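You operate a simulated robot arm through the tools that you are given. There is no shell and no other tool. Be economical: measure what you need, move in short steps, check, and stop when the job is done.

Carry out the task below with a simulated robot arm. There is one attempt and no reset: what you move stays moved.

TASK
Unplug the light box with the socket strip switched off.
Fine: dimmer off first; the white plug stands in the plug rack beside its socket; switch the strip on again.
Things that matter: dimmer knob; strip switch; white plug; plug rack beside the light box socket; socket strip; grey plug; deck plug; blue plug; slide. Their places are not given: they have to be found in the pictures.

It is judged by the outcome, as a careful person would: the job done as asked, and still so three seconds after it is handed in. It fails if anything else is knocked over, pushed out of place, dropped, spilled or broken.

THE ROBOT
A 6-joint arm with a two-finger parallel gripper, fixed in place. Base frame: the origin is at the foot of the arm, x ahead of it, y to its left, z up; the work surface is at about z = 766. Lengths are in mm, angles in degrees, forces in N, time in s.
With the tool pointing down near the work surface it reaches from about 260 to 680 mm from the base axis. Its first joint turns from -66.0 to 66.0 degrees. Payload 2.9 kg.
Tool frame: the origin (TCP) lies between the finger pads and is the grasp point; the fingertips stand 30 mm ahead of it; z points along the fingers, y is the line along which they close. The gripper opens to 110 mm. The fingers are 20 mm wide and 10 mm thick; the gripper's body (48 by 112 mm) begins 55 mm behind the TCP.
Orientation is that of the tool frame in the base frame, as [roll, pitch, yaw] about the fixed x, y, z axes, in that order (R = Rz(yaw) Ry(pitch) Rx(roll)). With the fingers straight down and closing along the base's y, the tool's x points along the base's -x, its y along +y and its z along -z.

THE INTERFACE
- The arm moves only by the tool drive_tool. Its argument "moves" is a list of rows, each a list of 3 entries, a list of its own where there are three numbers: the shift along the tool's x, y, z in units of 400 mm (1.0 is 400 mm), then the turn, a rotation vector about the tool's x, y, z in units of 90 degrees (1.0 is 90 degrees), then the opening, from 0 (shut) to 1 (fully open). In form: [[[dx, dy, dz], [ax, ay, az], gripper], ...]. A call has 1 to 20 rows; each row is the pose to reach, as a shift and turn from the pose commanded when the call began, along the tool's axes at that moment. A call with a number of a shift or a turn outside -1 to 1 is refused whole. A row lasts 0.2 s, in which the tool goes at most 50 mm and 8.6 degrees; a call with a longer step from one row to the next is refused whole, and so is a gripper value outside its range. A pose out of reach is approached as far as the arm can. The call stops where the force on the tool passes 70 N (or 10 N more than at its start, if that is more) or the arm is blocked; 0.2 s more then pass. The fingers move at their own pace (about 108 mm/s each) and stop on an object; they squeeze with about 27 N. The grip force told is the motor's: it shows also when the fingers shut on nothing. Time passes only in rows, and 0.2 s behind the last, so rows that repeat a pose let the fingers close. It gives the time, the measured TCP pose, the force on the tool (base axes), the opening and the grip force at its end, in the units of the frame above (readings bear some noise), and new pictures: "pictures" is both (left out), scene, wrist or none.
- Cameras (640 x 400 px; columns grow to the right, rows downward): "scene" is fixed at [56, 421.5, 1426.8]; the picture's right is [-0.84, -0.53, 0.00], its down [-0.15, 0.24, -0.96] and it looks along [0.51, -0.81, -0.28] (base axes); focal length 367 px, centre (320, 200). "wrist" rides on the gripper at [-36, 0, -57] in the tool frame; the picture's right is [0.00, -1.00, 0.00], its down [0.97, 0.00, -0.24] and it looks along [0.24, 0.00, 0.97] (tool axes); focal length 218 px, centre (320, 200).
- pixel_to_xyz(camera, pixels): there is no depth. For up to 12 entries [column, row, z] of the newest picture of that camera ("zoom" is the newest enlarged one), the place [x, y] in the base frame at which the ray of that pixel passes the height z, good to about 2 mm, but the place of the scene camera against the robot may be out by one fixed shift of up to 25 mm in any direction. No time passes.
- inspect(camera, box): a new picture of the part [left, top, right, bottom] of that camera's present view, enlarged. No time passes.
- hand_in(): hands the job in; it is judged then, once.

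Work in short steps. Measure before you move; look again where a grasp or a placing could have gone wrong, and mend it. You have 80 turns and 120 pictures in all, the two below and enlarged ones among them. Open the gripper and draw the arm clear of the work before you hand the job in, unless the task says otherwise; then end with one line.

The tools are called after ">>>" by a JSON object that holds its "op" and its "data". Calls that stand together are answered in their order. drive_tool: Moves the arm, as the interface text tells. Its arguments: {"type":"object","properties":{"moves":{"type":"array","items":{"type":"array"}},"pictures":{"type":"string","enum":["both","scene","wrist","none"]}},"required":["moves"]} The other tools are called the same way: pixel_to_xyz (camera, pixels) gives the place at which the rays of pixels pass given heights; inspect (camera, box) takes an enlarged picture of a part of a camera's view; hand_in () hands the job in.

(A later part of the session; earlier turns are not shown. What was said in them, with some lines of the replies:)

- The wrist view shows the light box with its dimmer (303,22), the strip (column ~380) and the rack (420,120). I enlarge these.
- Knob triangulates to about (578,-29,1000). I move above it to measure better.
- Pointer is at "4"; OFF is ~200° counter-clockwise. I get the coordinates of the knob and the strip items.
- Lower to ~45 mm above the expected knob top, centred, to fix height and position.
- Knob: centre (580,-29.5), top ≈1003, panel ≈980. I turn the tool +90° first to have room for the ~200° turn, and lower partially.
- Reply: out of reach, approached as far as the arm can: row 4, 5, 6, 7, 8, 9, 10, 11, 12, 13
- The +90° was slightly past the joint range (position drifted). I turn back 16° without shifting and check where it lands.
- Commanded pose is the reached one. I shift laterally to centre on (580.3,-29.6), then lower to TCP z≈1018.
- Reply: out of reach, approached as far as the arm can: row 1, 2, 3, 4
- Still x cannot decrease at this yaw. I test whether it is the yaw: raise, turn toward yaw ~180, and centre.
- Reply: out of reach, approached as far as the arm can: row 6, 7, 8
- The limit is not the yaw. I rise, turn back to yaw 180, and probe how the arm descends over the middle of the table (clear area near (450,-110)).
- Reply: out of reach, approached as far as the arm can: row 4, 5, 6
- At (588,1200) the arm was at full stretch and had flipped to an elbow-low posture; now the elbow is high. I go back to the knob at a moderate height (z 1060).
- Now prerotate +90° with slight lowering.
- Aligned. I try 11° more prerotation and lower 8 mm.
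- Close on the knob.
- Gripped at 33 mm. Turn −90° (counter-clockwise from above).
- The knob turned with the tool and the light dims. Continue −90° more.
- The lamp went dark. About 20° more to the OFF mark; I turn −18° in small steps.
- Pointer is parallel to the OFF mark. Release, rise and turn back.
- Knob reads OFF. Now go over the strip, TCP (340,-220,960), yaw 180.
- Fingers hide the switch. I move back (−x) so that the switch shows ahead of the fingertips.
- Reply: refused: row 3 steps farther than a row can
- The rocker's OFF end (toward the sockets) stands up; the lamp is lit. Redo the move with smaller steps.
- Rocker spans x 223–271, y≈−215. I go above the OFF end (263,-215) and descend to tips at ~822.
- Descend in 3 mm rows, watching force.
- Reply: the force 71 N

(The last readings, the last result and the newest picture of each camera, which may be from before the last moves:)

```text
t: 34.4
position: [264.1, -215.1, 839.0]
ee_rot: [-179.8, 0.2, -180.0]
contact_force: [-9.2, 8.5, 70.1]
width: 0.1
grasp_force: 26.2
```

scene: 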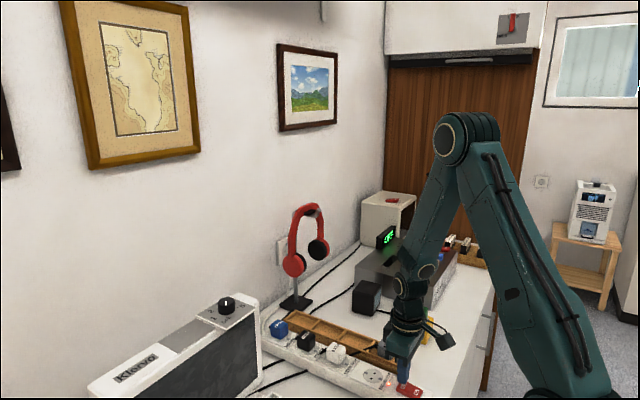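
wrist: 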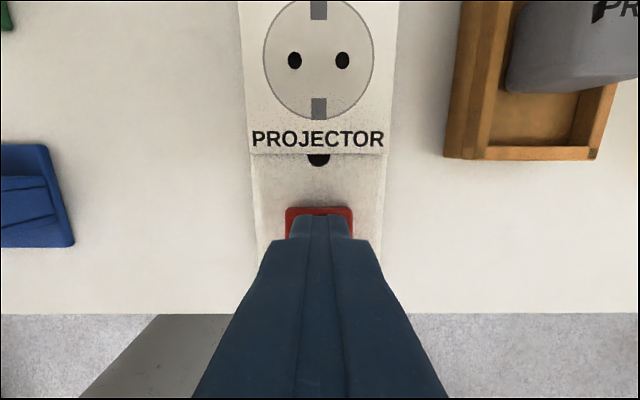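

Lamp out: strip off. Rise and move over the white plug at about (433,-219).

>>> {"op": "drive_tool", "data": {"moves": [[[0, 0, -0.1], [0, 0, 0], 0], [[0, 0, -0.2], [0, 0, 0], 0], [[-0.1, 0, -0.26], [0, 0, 0], 0.6], [[-0.2, 0, -0.26], [0, 0, 0], 0.6], [[-0.3, 0, -0.26], [0, 0, 0], 0.6], [[-0.4, 0, -0.26], [0, 0, 0], 0.6], [[-0.4, 0, -0.26], [0, 0, 0], 0.6]]}}

>>> {"op": "inspect", "data": {"camera": "scene", "box": [300, 320, 420, 400]}}

>>> {"op": "inspect", "data": {"camera": "wrist", "box": [240, 60, 460, 260]}}

```text
t: 36.0
position: [424.6, -215.8, 941.3]
ee_rot: [-179.9, 0.1, -179.9]
contact_force: [0.5, 0.2, 0.1]
width: 66.0
grasp_force: 0.0
```

scene: 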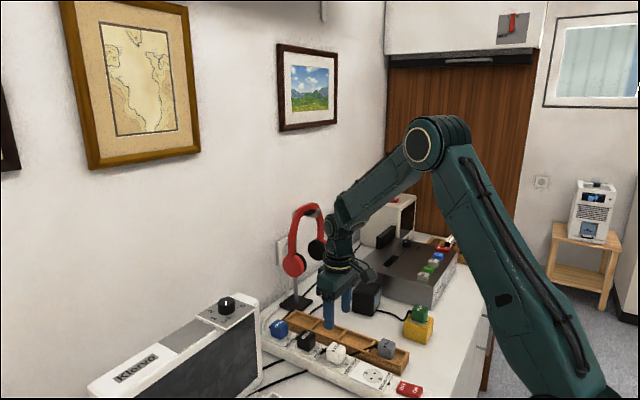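
wrist: 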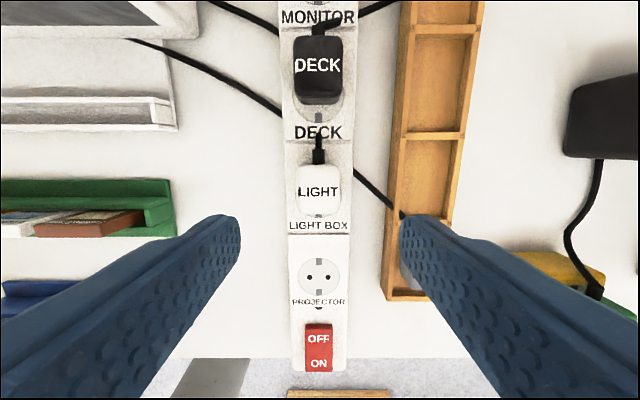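

```text
5.00 times, centred on (360, 360) of scene
```

zoom: 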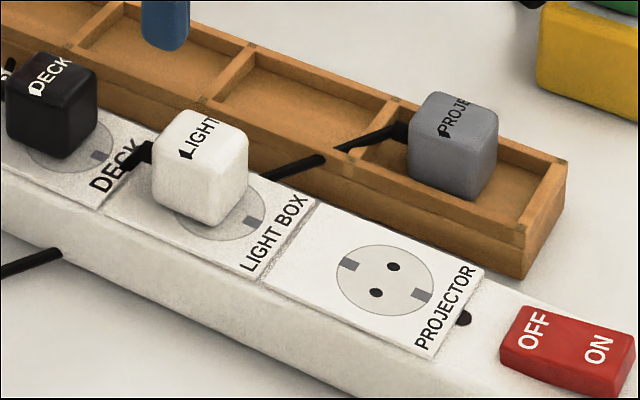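

```text
2.00 times, centred on (350, 160) of wrist
```

zoom: 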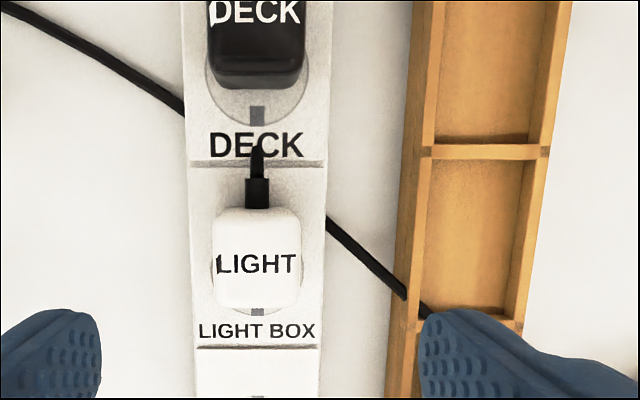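

>>> {"op": "pixel_to_xyz", "data": {"camera": "wrist", "pixels": [[318, 190, 835], [318, 190, 825], [318, 165, 835], [318, 213, 835], [295, 190, 835], [341, 190, 835], [319, 278, 800], [436, 134, 790], [432, 222, 790], [452, 180, 790], [400, 180, 790], [425, 180, 775]]}}

>>> {"op": "pixel_to_xyz", "data": {"camera": "scene", "pixels": [[336, 350, 835], [336, 350, 825], [386, 346, 835], [386, 346, 815], [307, 341, 835]]}}

```text
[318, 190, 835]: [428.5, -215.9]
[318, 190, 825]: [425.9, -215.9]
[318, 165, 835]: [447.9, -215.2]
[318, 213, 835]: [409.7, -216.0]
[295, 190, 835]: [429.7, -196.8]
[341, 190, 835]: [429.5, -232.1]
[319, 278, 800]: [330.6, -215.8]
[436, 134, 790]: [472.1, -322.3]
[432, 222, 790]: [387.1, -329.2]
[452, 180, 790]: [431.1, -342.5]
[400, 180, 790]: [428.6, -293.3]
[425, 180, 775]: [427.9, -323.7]
```

```text
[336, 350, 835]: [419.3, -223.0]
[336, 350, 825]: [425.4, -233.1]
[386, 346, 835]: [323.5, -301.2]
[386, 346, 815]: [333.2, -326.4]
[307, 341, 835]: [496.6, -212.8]
```

Triangulation: plug top ≈840 at (428,-215.5), strip top ≈805, rack wall top ≈787. I lower so the tips are ~20 mm below the plug top (TCP z 850).

>>> {"op": "drive_tool", "data": {"moves": [[[-0.0085, 0, 0.1], [0, 0, 0], 0.55], [[-0.0085, 0, 0.18], [0, 0, 0], 0.55], [[-0.0085, 0, 0.23], [0, 0, 0], 0.55], [[-0.0085, 0, 0.23], [0, 0, 0], 0.55]]}}

>>> {"op": "inspect", "data": {"camera": "scene", "box": [290, 310, 410, 390]}}

```text
t: 37.0
position: [427.5, -216.6, 849.8]
ee_rot: [-179.9, 0.1, -179.9]
contact_force: [0.3, -0.4, 0.6]
width: 60.6
grasp_force: 0.0
```

scene: 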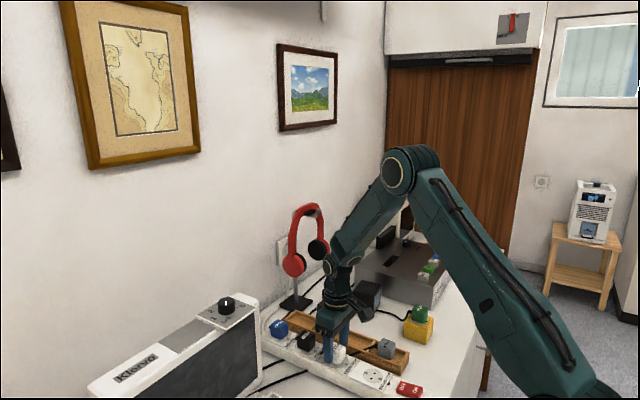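
wrist: 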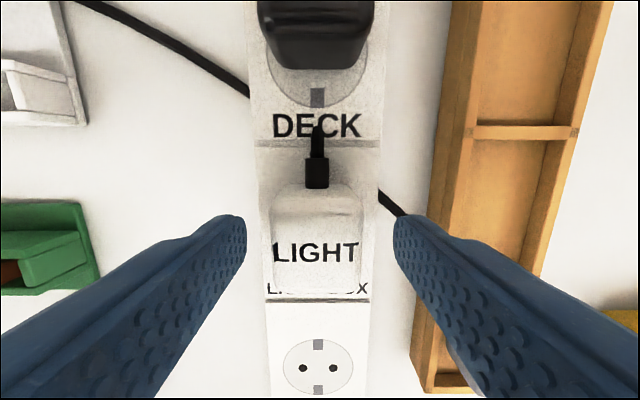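

```text
5.00 times, centred on (350, 350) of scene
```

zoom: 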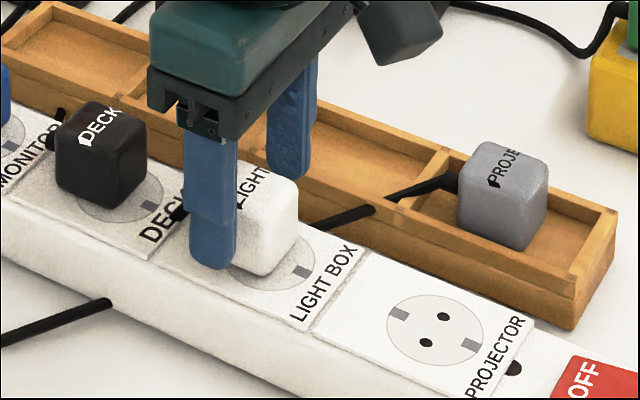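

Aligned (label row 251 vs expected 256). Close on the plug.

>>> {"op": "drive_tool", "data": {"moves": [[[0, 0, 0], [0, 0, 0], 0], [[0, 0, 0], [0, 0, 0], 0], [[0, 0, 0], [0, 0, 0], 0]], "pictures": "wrist"}}

```text
t: 37.8
position: [428.0, -215.2, 849.1]
ee_rot: [-179.8, 0.1, -180.0]
contact_force: [-0.4, -0.2, 0.5]
width: 33.3
grasp_force: 27.5
```

wrist: 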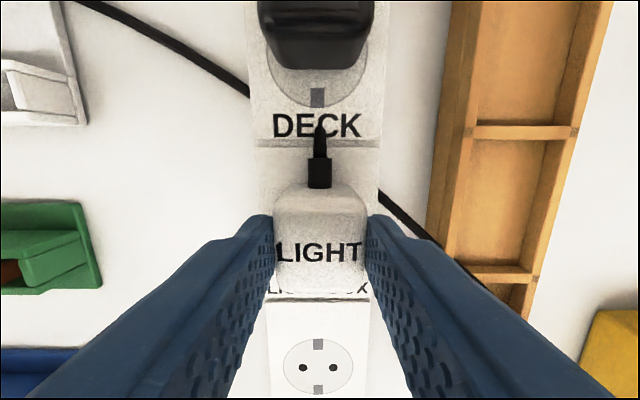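

Gripped at 33 mm. Pull straight up slowly.

>>> {"op": "drive_tool", "data": {"moves": [[[0, 0, -0.01], [0, 0, 0], 0], [[0, 0, -0.02], [0, 0, 0], 0], [[0, 0, -0.03], [0, 0, 0], 0], [[0, 0, -0.045], [0, 0, 0], 0], [[0, 0, -0.065], [0, 0, 0], 0], [[0, 0, -0.09], [0, 0, 0], 0], [[0, 0, -0.115], [0, 0, 0], 0], [[0, 0, -0.14], [0, 0, 0], 0]]}}

>>> {"op": "inspect", "data": {"camera": "scene", "box": [280, 290, 410, 390]}}

```text
t: 39.6
position: [427.2, -215.4, 907.1]
ee_rot: [180.0, 0.0, -180.0]
contact_force: [0.9, -0.1, -0.2]
width: 33.1
grasp_force: 26.8
```

scene: 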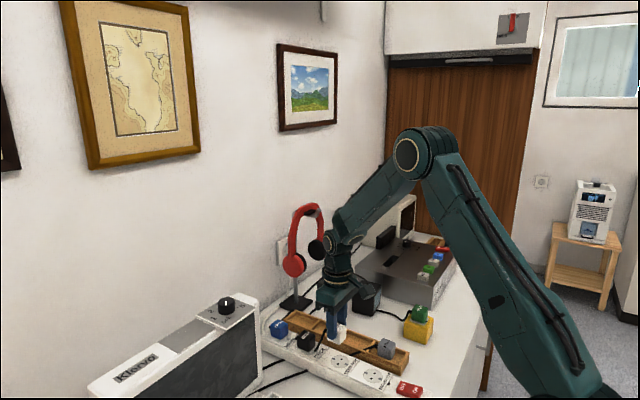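
wrist: 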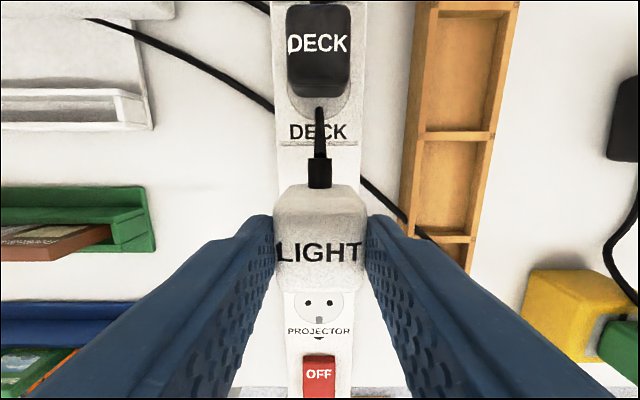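

```text
4.00 times, centred on (345, 340) of scene
```

zoom: 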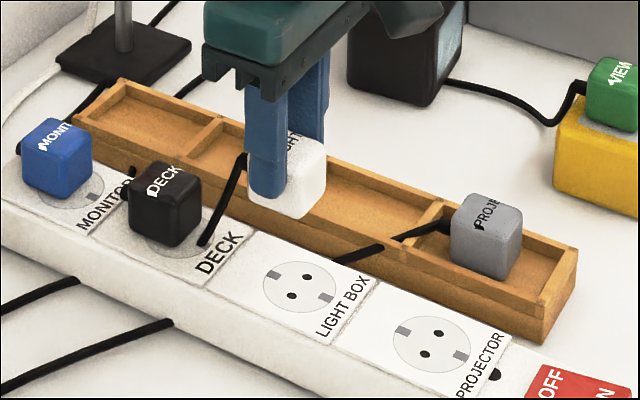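

Plug is out. Measure the rack slot beside the LIGHT BOX socket.

>>> {"op": "inspect", "data": {"camera": "wrist", "box": [390, 90, 540, 290]}}

>>> {"op": "pixel_to_xyz", "data": {"camera": "wrist", "pixels": [[450, 134, 787], [445, 237, 787], [412, 180, 787], [420, 180, 787], [475, 180, 787], [486, 180, 787], [422, 180, 773], [475, 180, 773], [320, 303, 805]]}}

```text
2.00 times, centred on (465, 190) of wrist
```

zoom: 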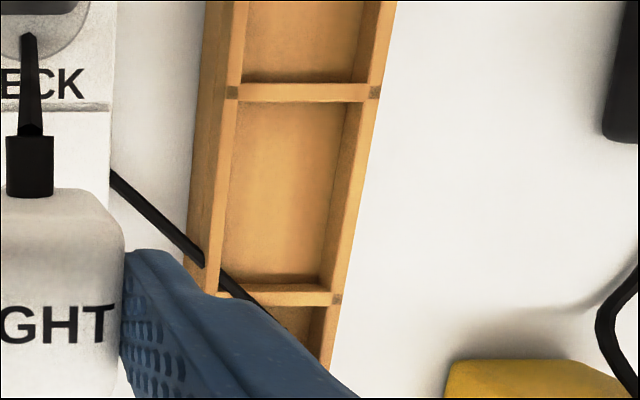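

```text
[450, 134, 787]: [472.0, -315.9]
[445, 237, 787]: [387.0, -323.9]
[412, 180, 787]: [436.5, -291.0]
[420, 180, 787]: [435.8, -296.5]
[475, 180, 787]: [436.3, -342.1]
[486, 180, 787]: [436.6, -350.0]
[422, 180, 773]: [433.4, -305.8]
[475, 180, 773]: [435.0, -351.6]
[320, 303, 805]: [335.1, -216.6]
```

Slot inner y from about −298 to −344, x 389–470: centre (429,-321). Move over it at this height.

>>> {"op": "drive_tool", "data": {"moves": [[[0, -0.08, 0], [0, 0, 0], 0], [[-0.002, -0.16, 0], [0, 0, 0], 0], [[-0.004, -0.22, 0], [0, 0, 0], 0], [[-0.004, -0.264, 0], [0, 0, 0], 0], [[-0.004, -0.264, 0.03], [0, 0, 0], 0], [[-0.004, -0.264, 0.06], [0, 0, 0], 0], [[-0.004, -0.264, 0.06], [0, 0, 0], 0]]}}

>>> {"op": "inspect", "data": {"camera": "scene", "box": [290, 290, 420, 390]}}

>>> {"op": "inspect", "data": {"camera": "wrist", "box": [240, 100, 400, 340]}}

```text
t: 41.2
position: [428.2, -322.2, 881.0]
ee_rot: [-179.8, 0.1, -179.9]
contact_force: [0.0, -0.5, -1.5]
width: 33.2
grasp_force: 26.5
```

scene: 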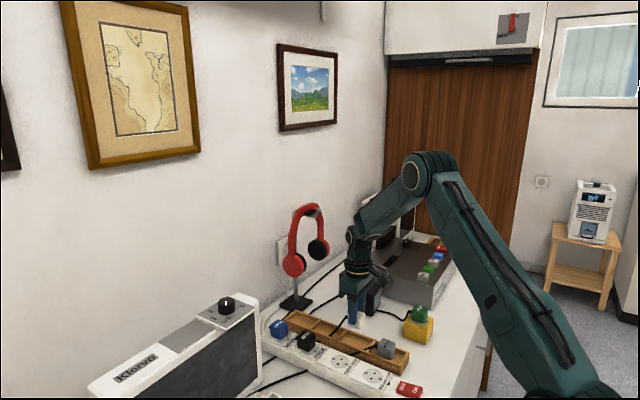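
wrist: 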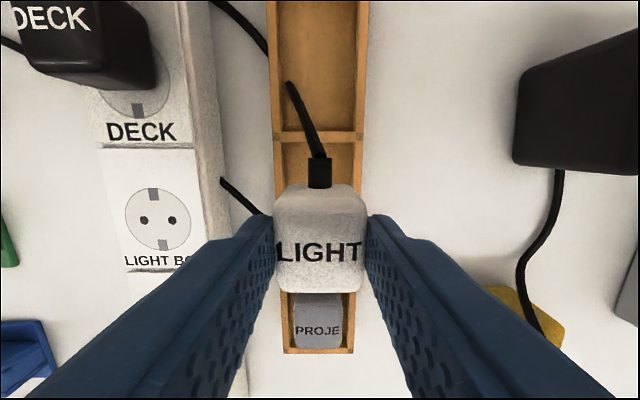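

```text
4.00 times, centred on (355, 340) of scene
```

zoom: 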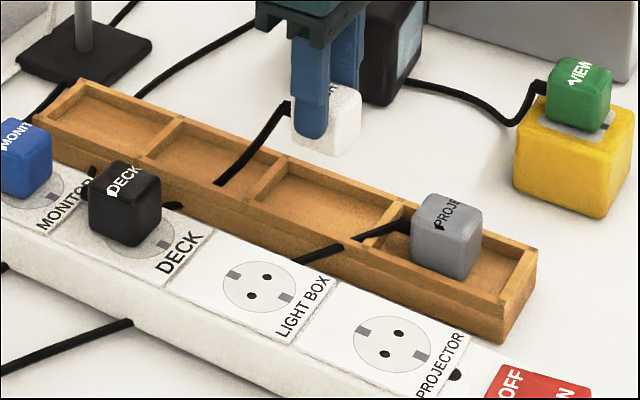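

```text
1.67 times, centred on (320, 220) of wrist
```

zoom: 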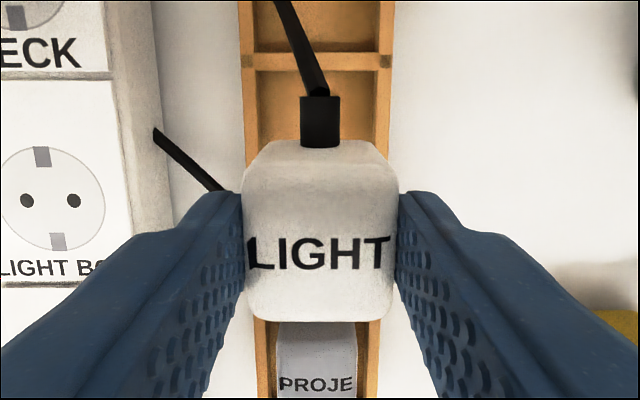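

Aligned within ~1.5 mm (shift +1.4 mm in y). Lower to TCP z≈836.

>>> {"op": "drive_tool", "data": {"moves": [[[0, 0.0035, 0.04], [0, 0, 0], 0], [[0, 0.0035, 0.08], [0, 0, 0], 0], [[0, 0.0035, 0.105], [0, 0, 0], 0], [[0, 0.0035, 0.112], [0, 0, 0], 0]]}}

>>> {"op": "inspect", "data": {"camera": "scene", "box": [310, 310, 420, 390]}}

```text
t: 42.2
position: [429.6, -319.8, 836.4]
ee_rot: [-179.9, 0.1, -180.0]
contact_force: [-0.3, -0.6, -0.2]
width: 32.9
grasp_force: 26.7
```

scene: 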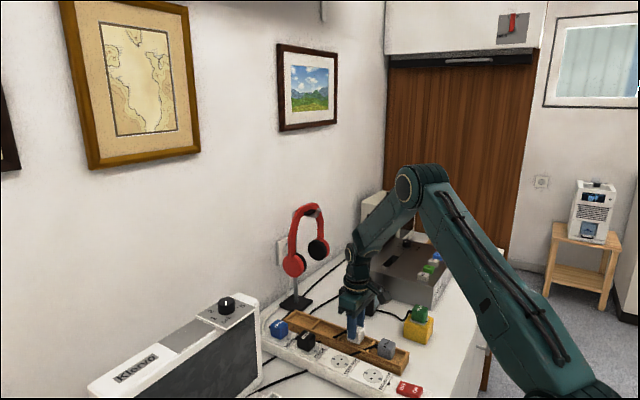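
wrist: 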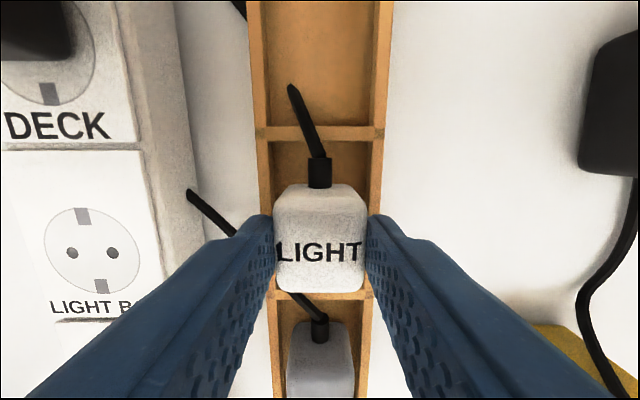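

```text
5.00 times, centred on (365, 350) of scene
```

zoom: 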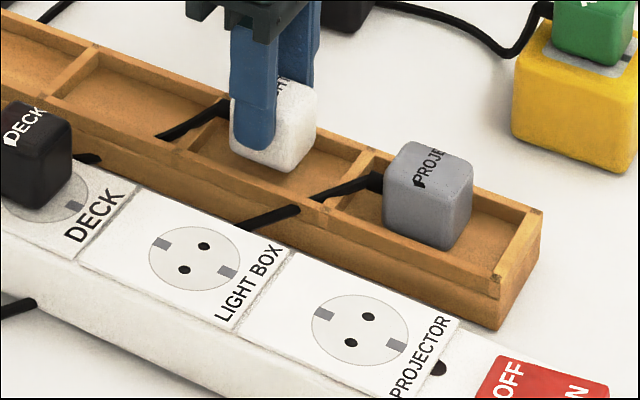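

Lower in 2 mm rows.

>>> {"op": "drive_tool", "data": {"moves": [[[0, 0, 0.005], [0, 0, 0], 0], [[0, 0, 0.01], [0, 0, 0], 0], [[0, 0, 0.015], [0, 0, 0], 0], [[0, 0, 0.015], [0, 0, 0], 0]], "pictures": "none"}}

```text
t: 43.2
position: [430.0, -321.4, 830.5]
ee_rot: [-179.9, 0.1, -179.9]
contact_force: [1.0, 0.9, -1.2]
width: 33.4
grasp_force: 26.9
```

>>> {"op": "drive_tool", "data": {"moves": [[[0, 0, 0.005], [0, 0, 0], 0], [[0, 0, 0.01], [0, 0, 0], 0], [[0, 0, 0.01], [0, 0, 0], 0]]}}

>>> {"op": "inspect", "data": {"camera": "scene", "box": [310, 310, 420, 390]}}

```text
t: 44.0
position: [428.6, -320.2, 826.6]
ee_rot: [-179.9, 0.0, 180.0]
contact_force: [-0.6, 1.1, 8.6]
width: 32.9
grasp_force: 26.9
```

scene: 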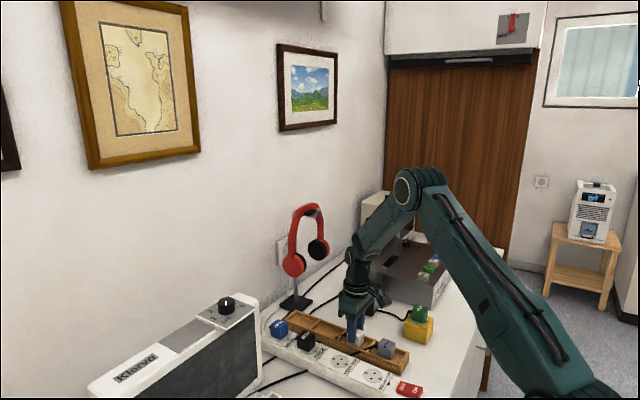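
wrist: 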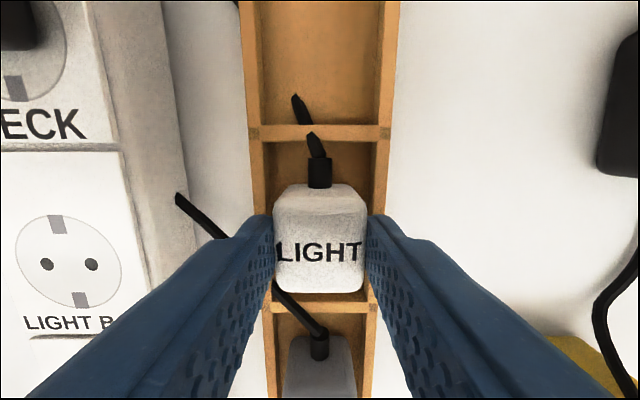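

```text
5.00 times, centred on (365, 350) of scene
```

zoom: 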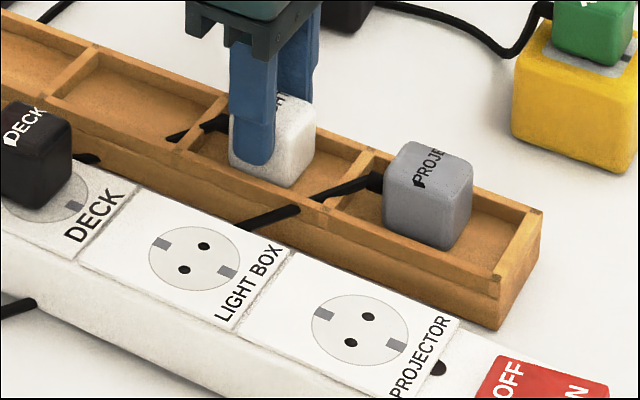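

Contact 8.6 N at the expected height: the plug rests on the slot floor. Release and rise.

>>> {"op": "drive_tool", "data": {"moves": [[[0, 0, 0], [0, 0, 0], 0.4], [[0, 0, 0], [0, 0, 0], 0.5], [[0, 0, -0.03], [0, 0, 0], 0.5], [[0, 0, -0.08], [0, 0, 0], 0.5], [[0, 0, -0.16], [0, 0, 0], 0.5], [[0, 0, -0.24], [0, 0, 0], 0.5], [[0, 0, -0.24], [0, 0, 0], 0.5]]}}

>>> {"op": "inspect", "data": {"camera": "scene", "box": [310, 310, 420, 390]}}

```text
t: 45.6
position: [428.8, -319.7, 922.1]
ee_rot: [-179.9, 0.1, 180.0]
contact_force: [-0.7, 0.2, 0.4]
width: 55.0
grasp_force: 0.0
```

scene: 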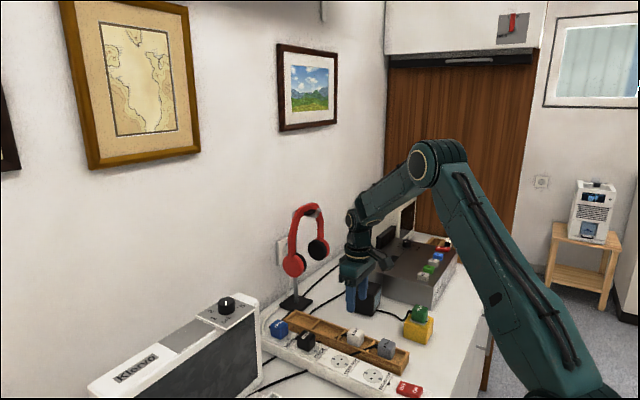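
wrist: 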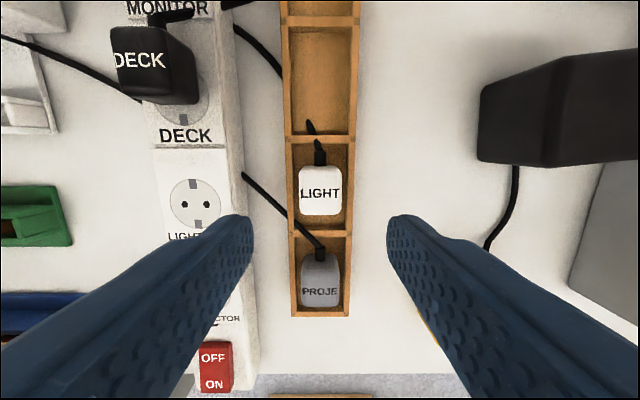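

```text
5.00 times, centred on (365, 350) of scene
```

zoom: 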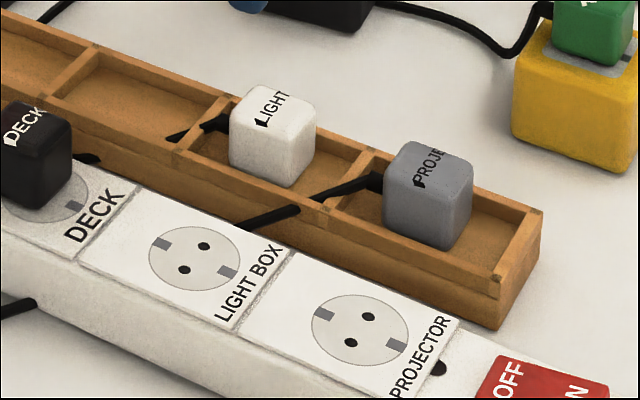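

Plug stands in the slot. Now switch the strip on: go above the ON end (232,-215), fingers closed.

>>> {"op": "drive_tool", "data": {"moves": [[[0.082, 0.044, 0], [0, 0, 0], 0], [[0.164, 0.088, 0], [0, 0, 0], 0], [[0.246, 0.132, 0], [0, 0, 0], 0], [[0.328, 0.175, 0], [0, 0, 0], 0], [[0.41, 0.219, 0], [0, 0, 0], 0], [[0.492, 0.262, 0], [0, 0, 0], 0], [[0.492, 0.262, 0.09], [0, 0, 0], 0], [[0.492, 0.262, 0.15], [0, 0, 0], 0], [[0.492, 0.262, 0.175], [0, 0, 0], 0], [[0.492, 0.262, 0.175], [0, 0, 0], 0]]}}

>>> {"op": "inspect", "data": {"camera": "scene", "box": [360, 320, 460, 400]}}

```text
t: 47.8
position: [231.8, -216.7, 852.6]
ee_rot: [-179.9, 0.0, -180.0]
contact_force: [1.0, 0.0, 0.0]
width: 0.0
grasp_force: 26.9
```

scene: 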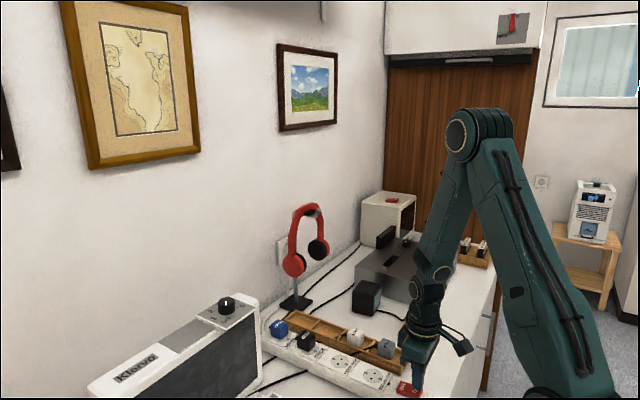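
wrist: 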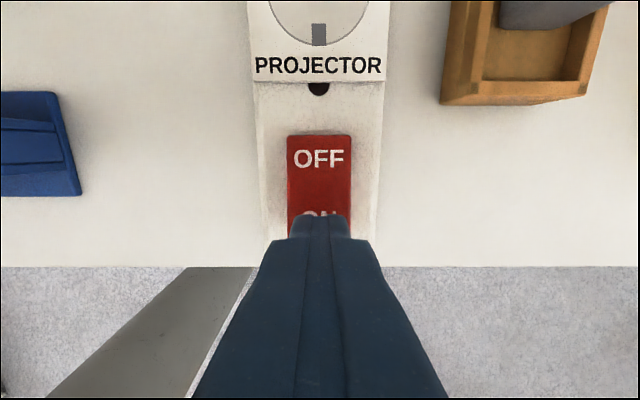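

```text
5.00 times, centred on (410, 360) of scene
```

zoom: 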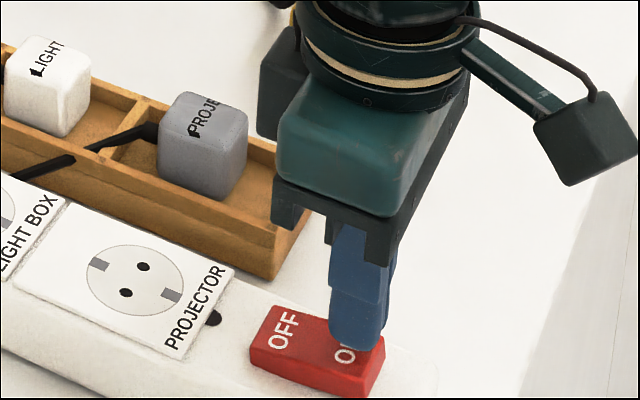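

Over the ON end. Press down in 3 mm rows.

>>> {"op": "drive_tool", "data": {"moves": [[[0, 0, 0.0075], [0, 0, 0], 0], [[0, 0, 0.015], [0, 0, 0], 0], [[0, 0, 0.0225], [0, 0, 0], 0], [[0, 0, 0.03], [0, 0, 0], 0], [[0, 0, 0.0375], [0, 0, 0], 0]], "pictures": "wrist"}}

```text
t: 49.2
position: [232.8, -214.0, 840.1]
ee_rot: [-179.9, 0.1, -180.0]
contact_force: [-4.1, 2.2, 12.1]
width: 0.0
grasp_force: 27.6
stopped in row 5: the force on the tool passed its limit (the readings are from after the stop); the commanded pose is now the measured one
```

wrist: 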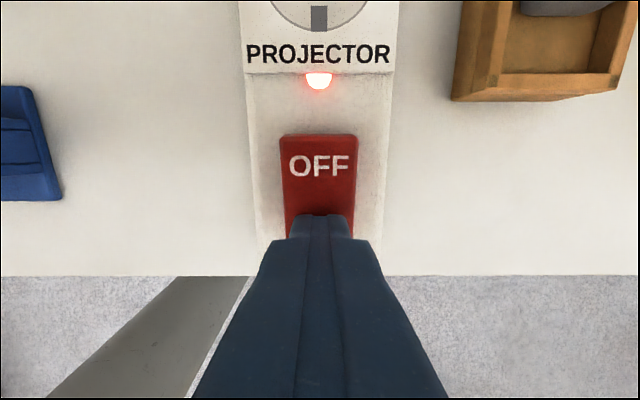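

The lamp is lit again. Rise clear, open the gripper, and check everything.

>>> {"op": "drive_tool", "data": {"moves": [[[0, 0, -0.1], [0, 0, 0], 0], [[0, 0, -0.2], [0, 0, 0], 0], [[0, 0, -0.3], [0, 0, 0], 0], [[0, 0, -0.42], [0, 0, 0], 1], [[0, 0, -0.54], [0, 0, 0], 1], [[-0.05, 0, -0.64], [0, 0, 0], 1], [[-0.1, 0, -0.7], [0, 0, 0], 1], [[-0.1, 0, -0.7], [0, 0, 0], 1]]}}

>>> {"op": "inspect", "data": {"camera": "scene", "box": [200, 280, 440, 400]}}

>>> {"op": "inspect", "data": {"camera": "scene", "box": [180, 280, 260, 340]}}

```text
t: 51.0
position: [270.8, -215.8, 1119.3]
ee_rot: [-179.8, 0.2, 180.0]
contact_force: [-0.4, 0.0, 0.6]
width: 109.6
grasp_force: 0.1
```

scene: 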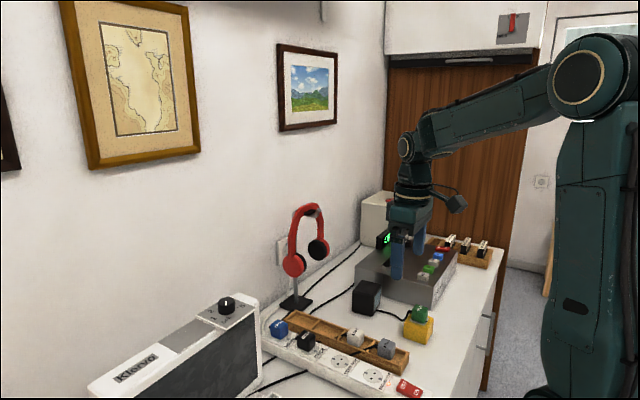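
wrist: 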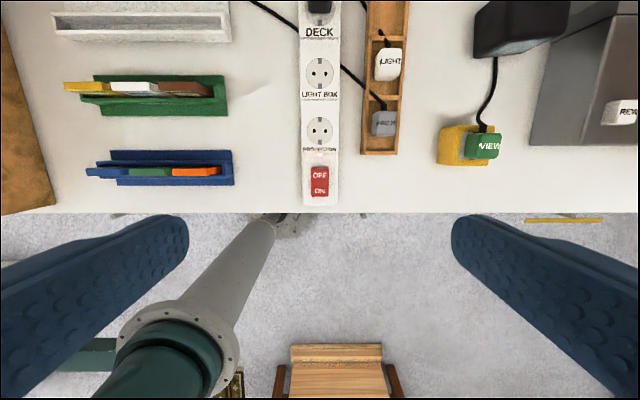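

```text
2.67 times, centred on (320, 340) of scene
```

zoom: 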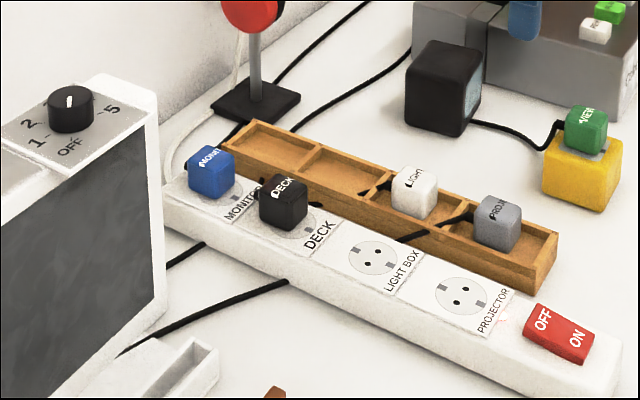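

```text
6.67 times, centred on (220, 310) of scene
```

zoom: 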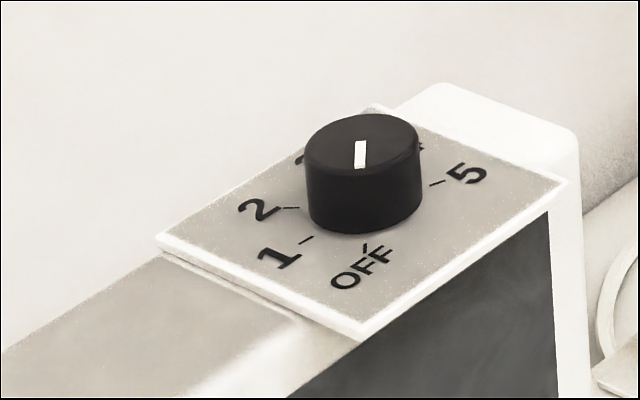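

Knob at OFF, strip lamp lit with the ON end down, white plug standing in its slot, and everything else in place. Handing in.

>>> {"op": "hand_in", "data": {}}

```text
The job is handed in.
```

The light box is unplugged: I turned its dimmer off, switched the strip off, pulled the white plug, stood it in the rack slot beside its socket, and switched the strip on again. In the last pictures nothing else was knocked over or moved. I have handed the job in, with the gripper open and the arm clear.
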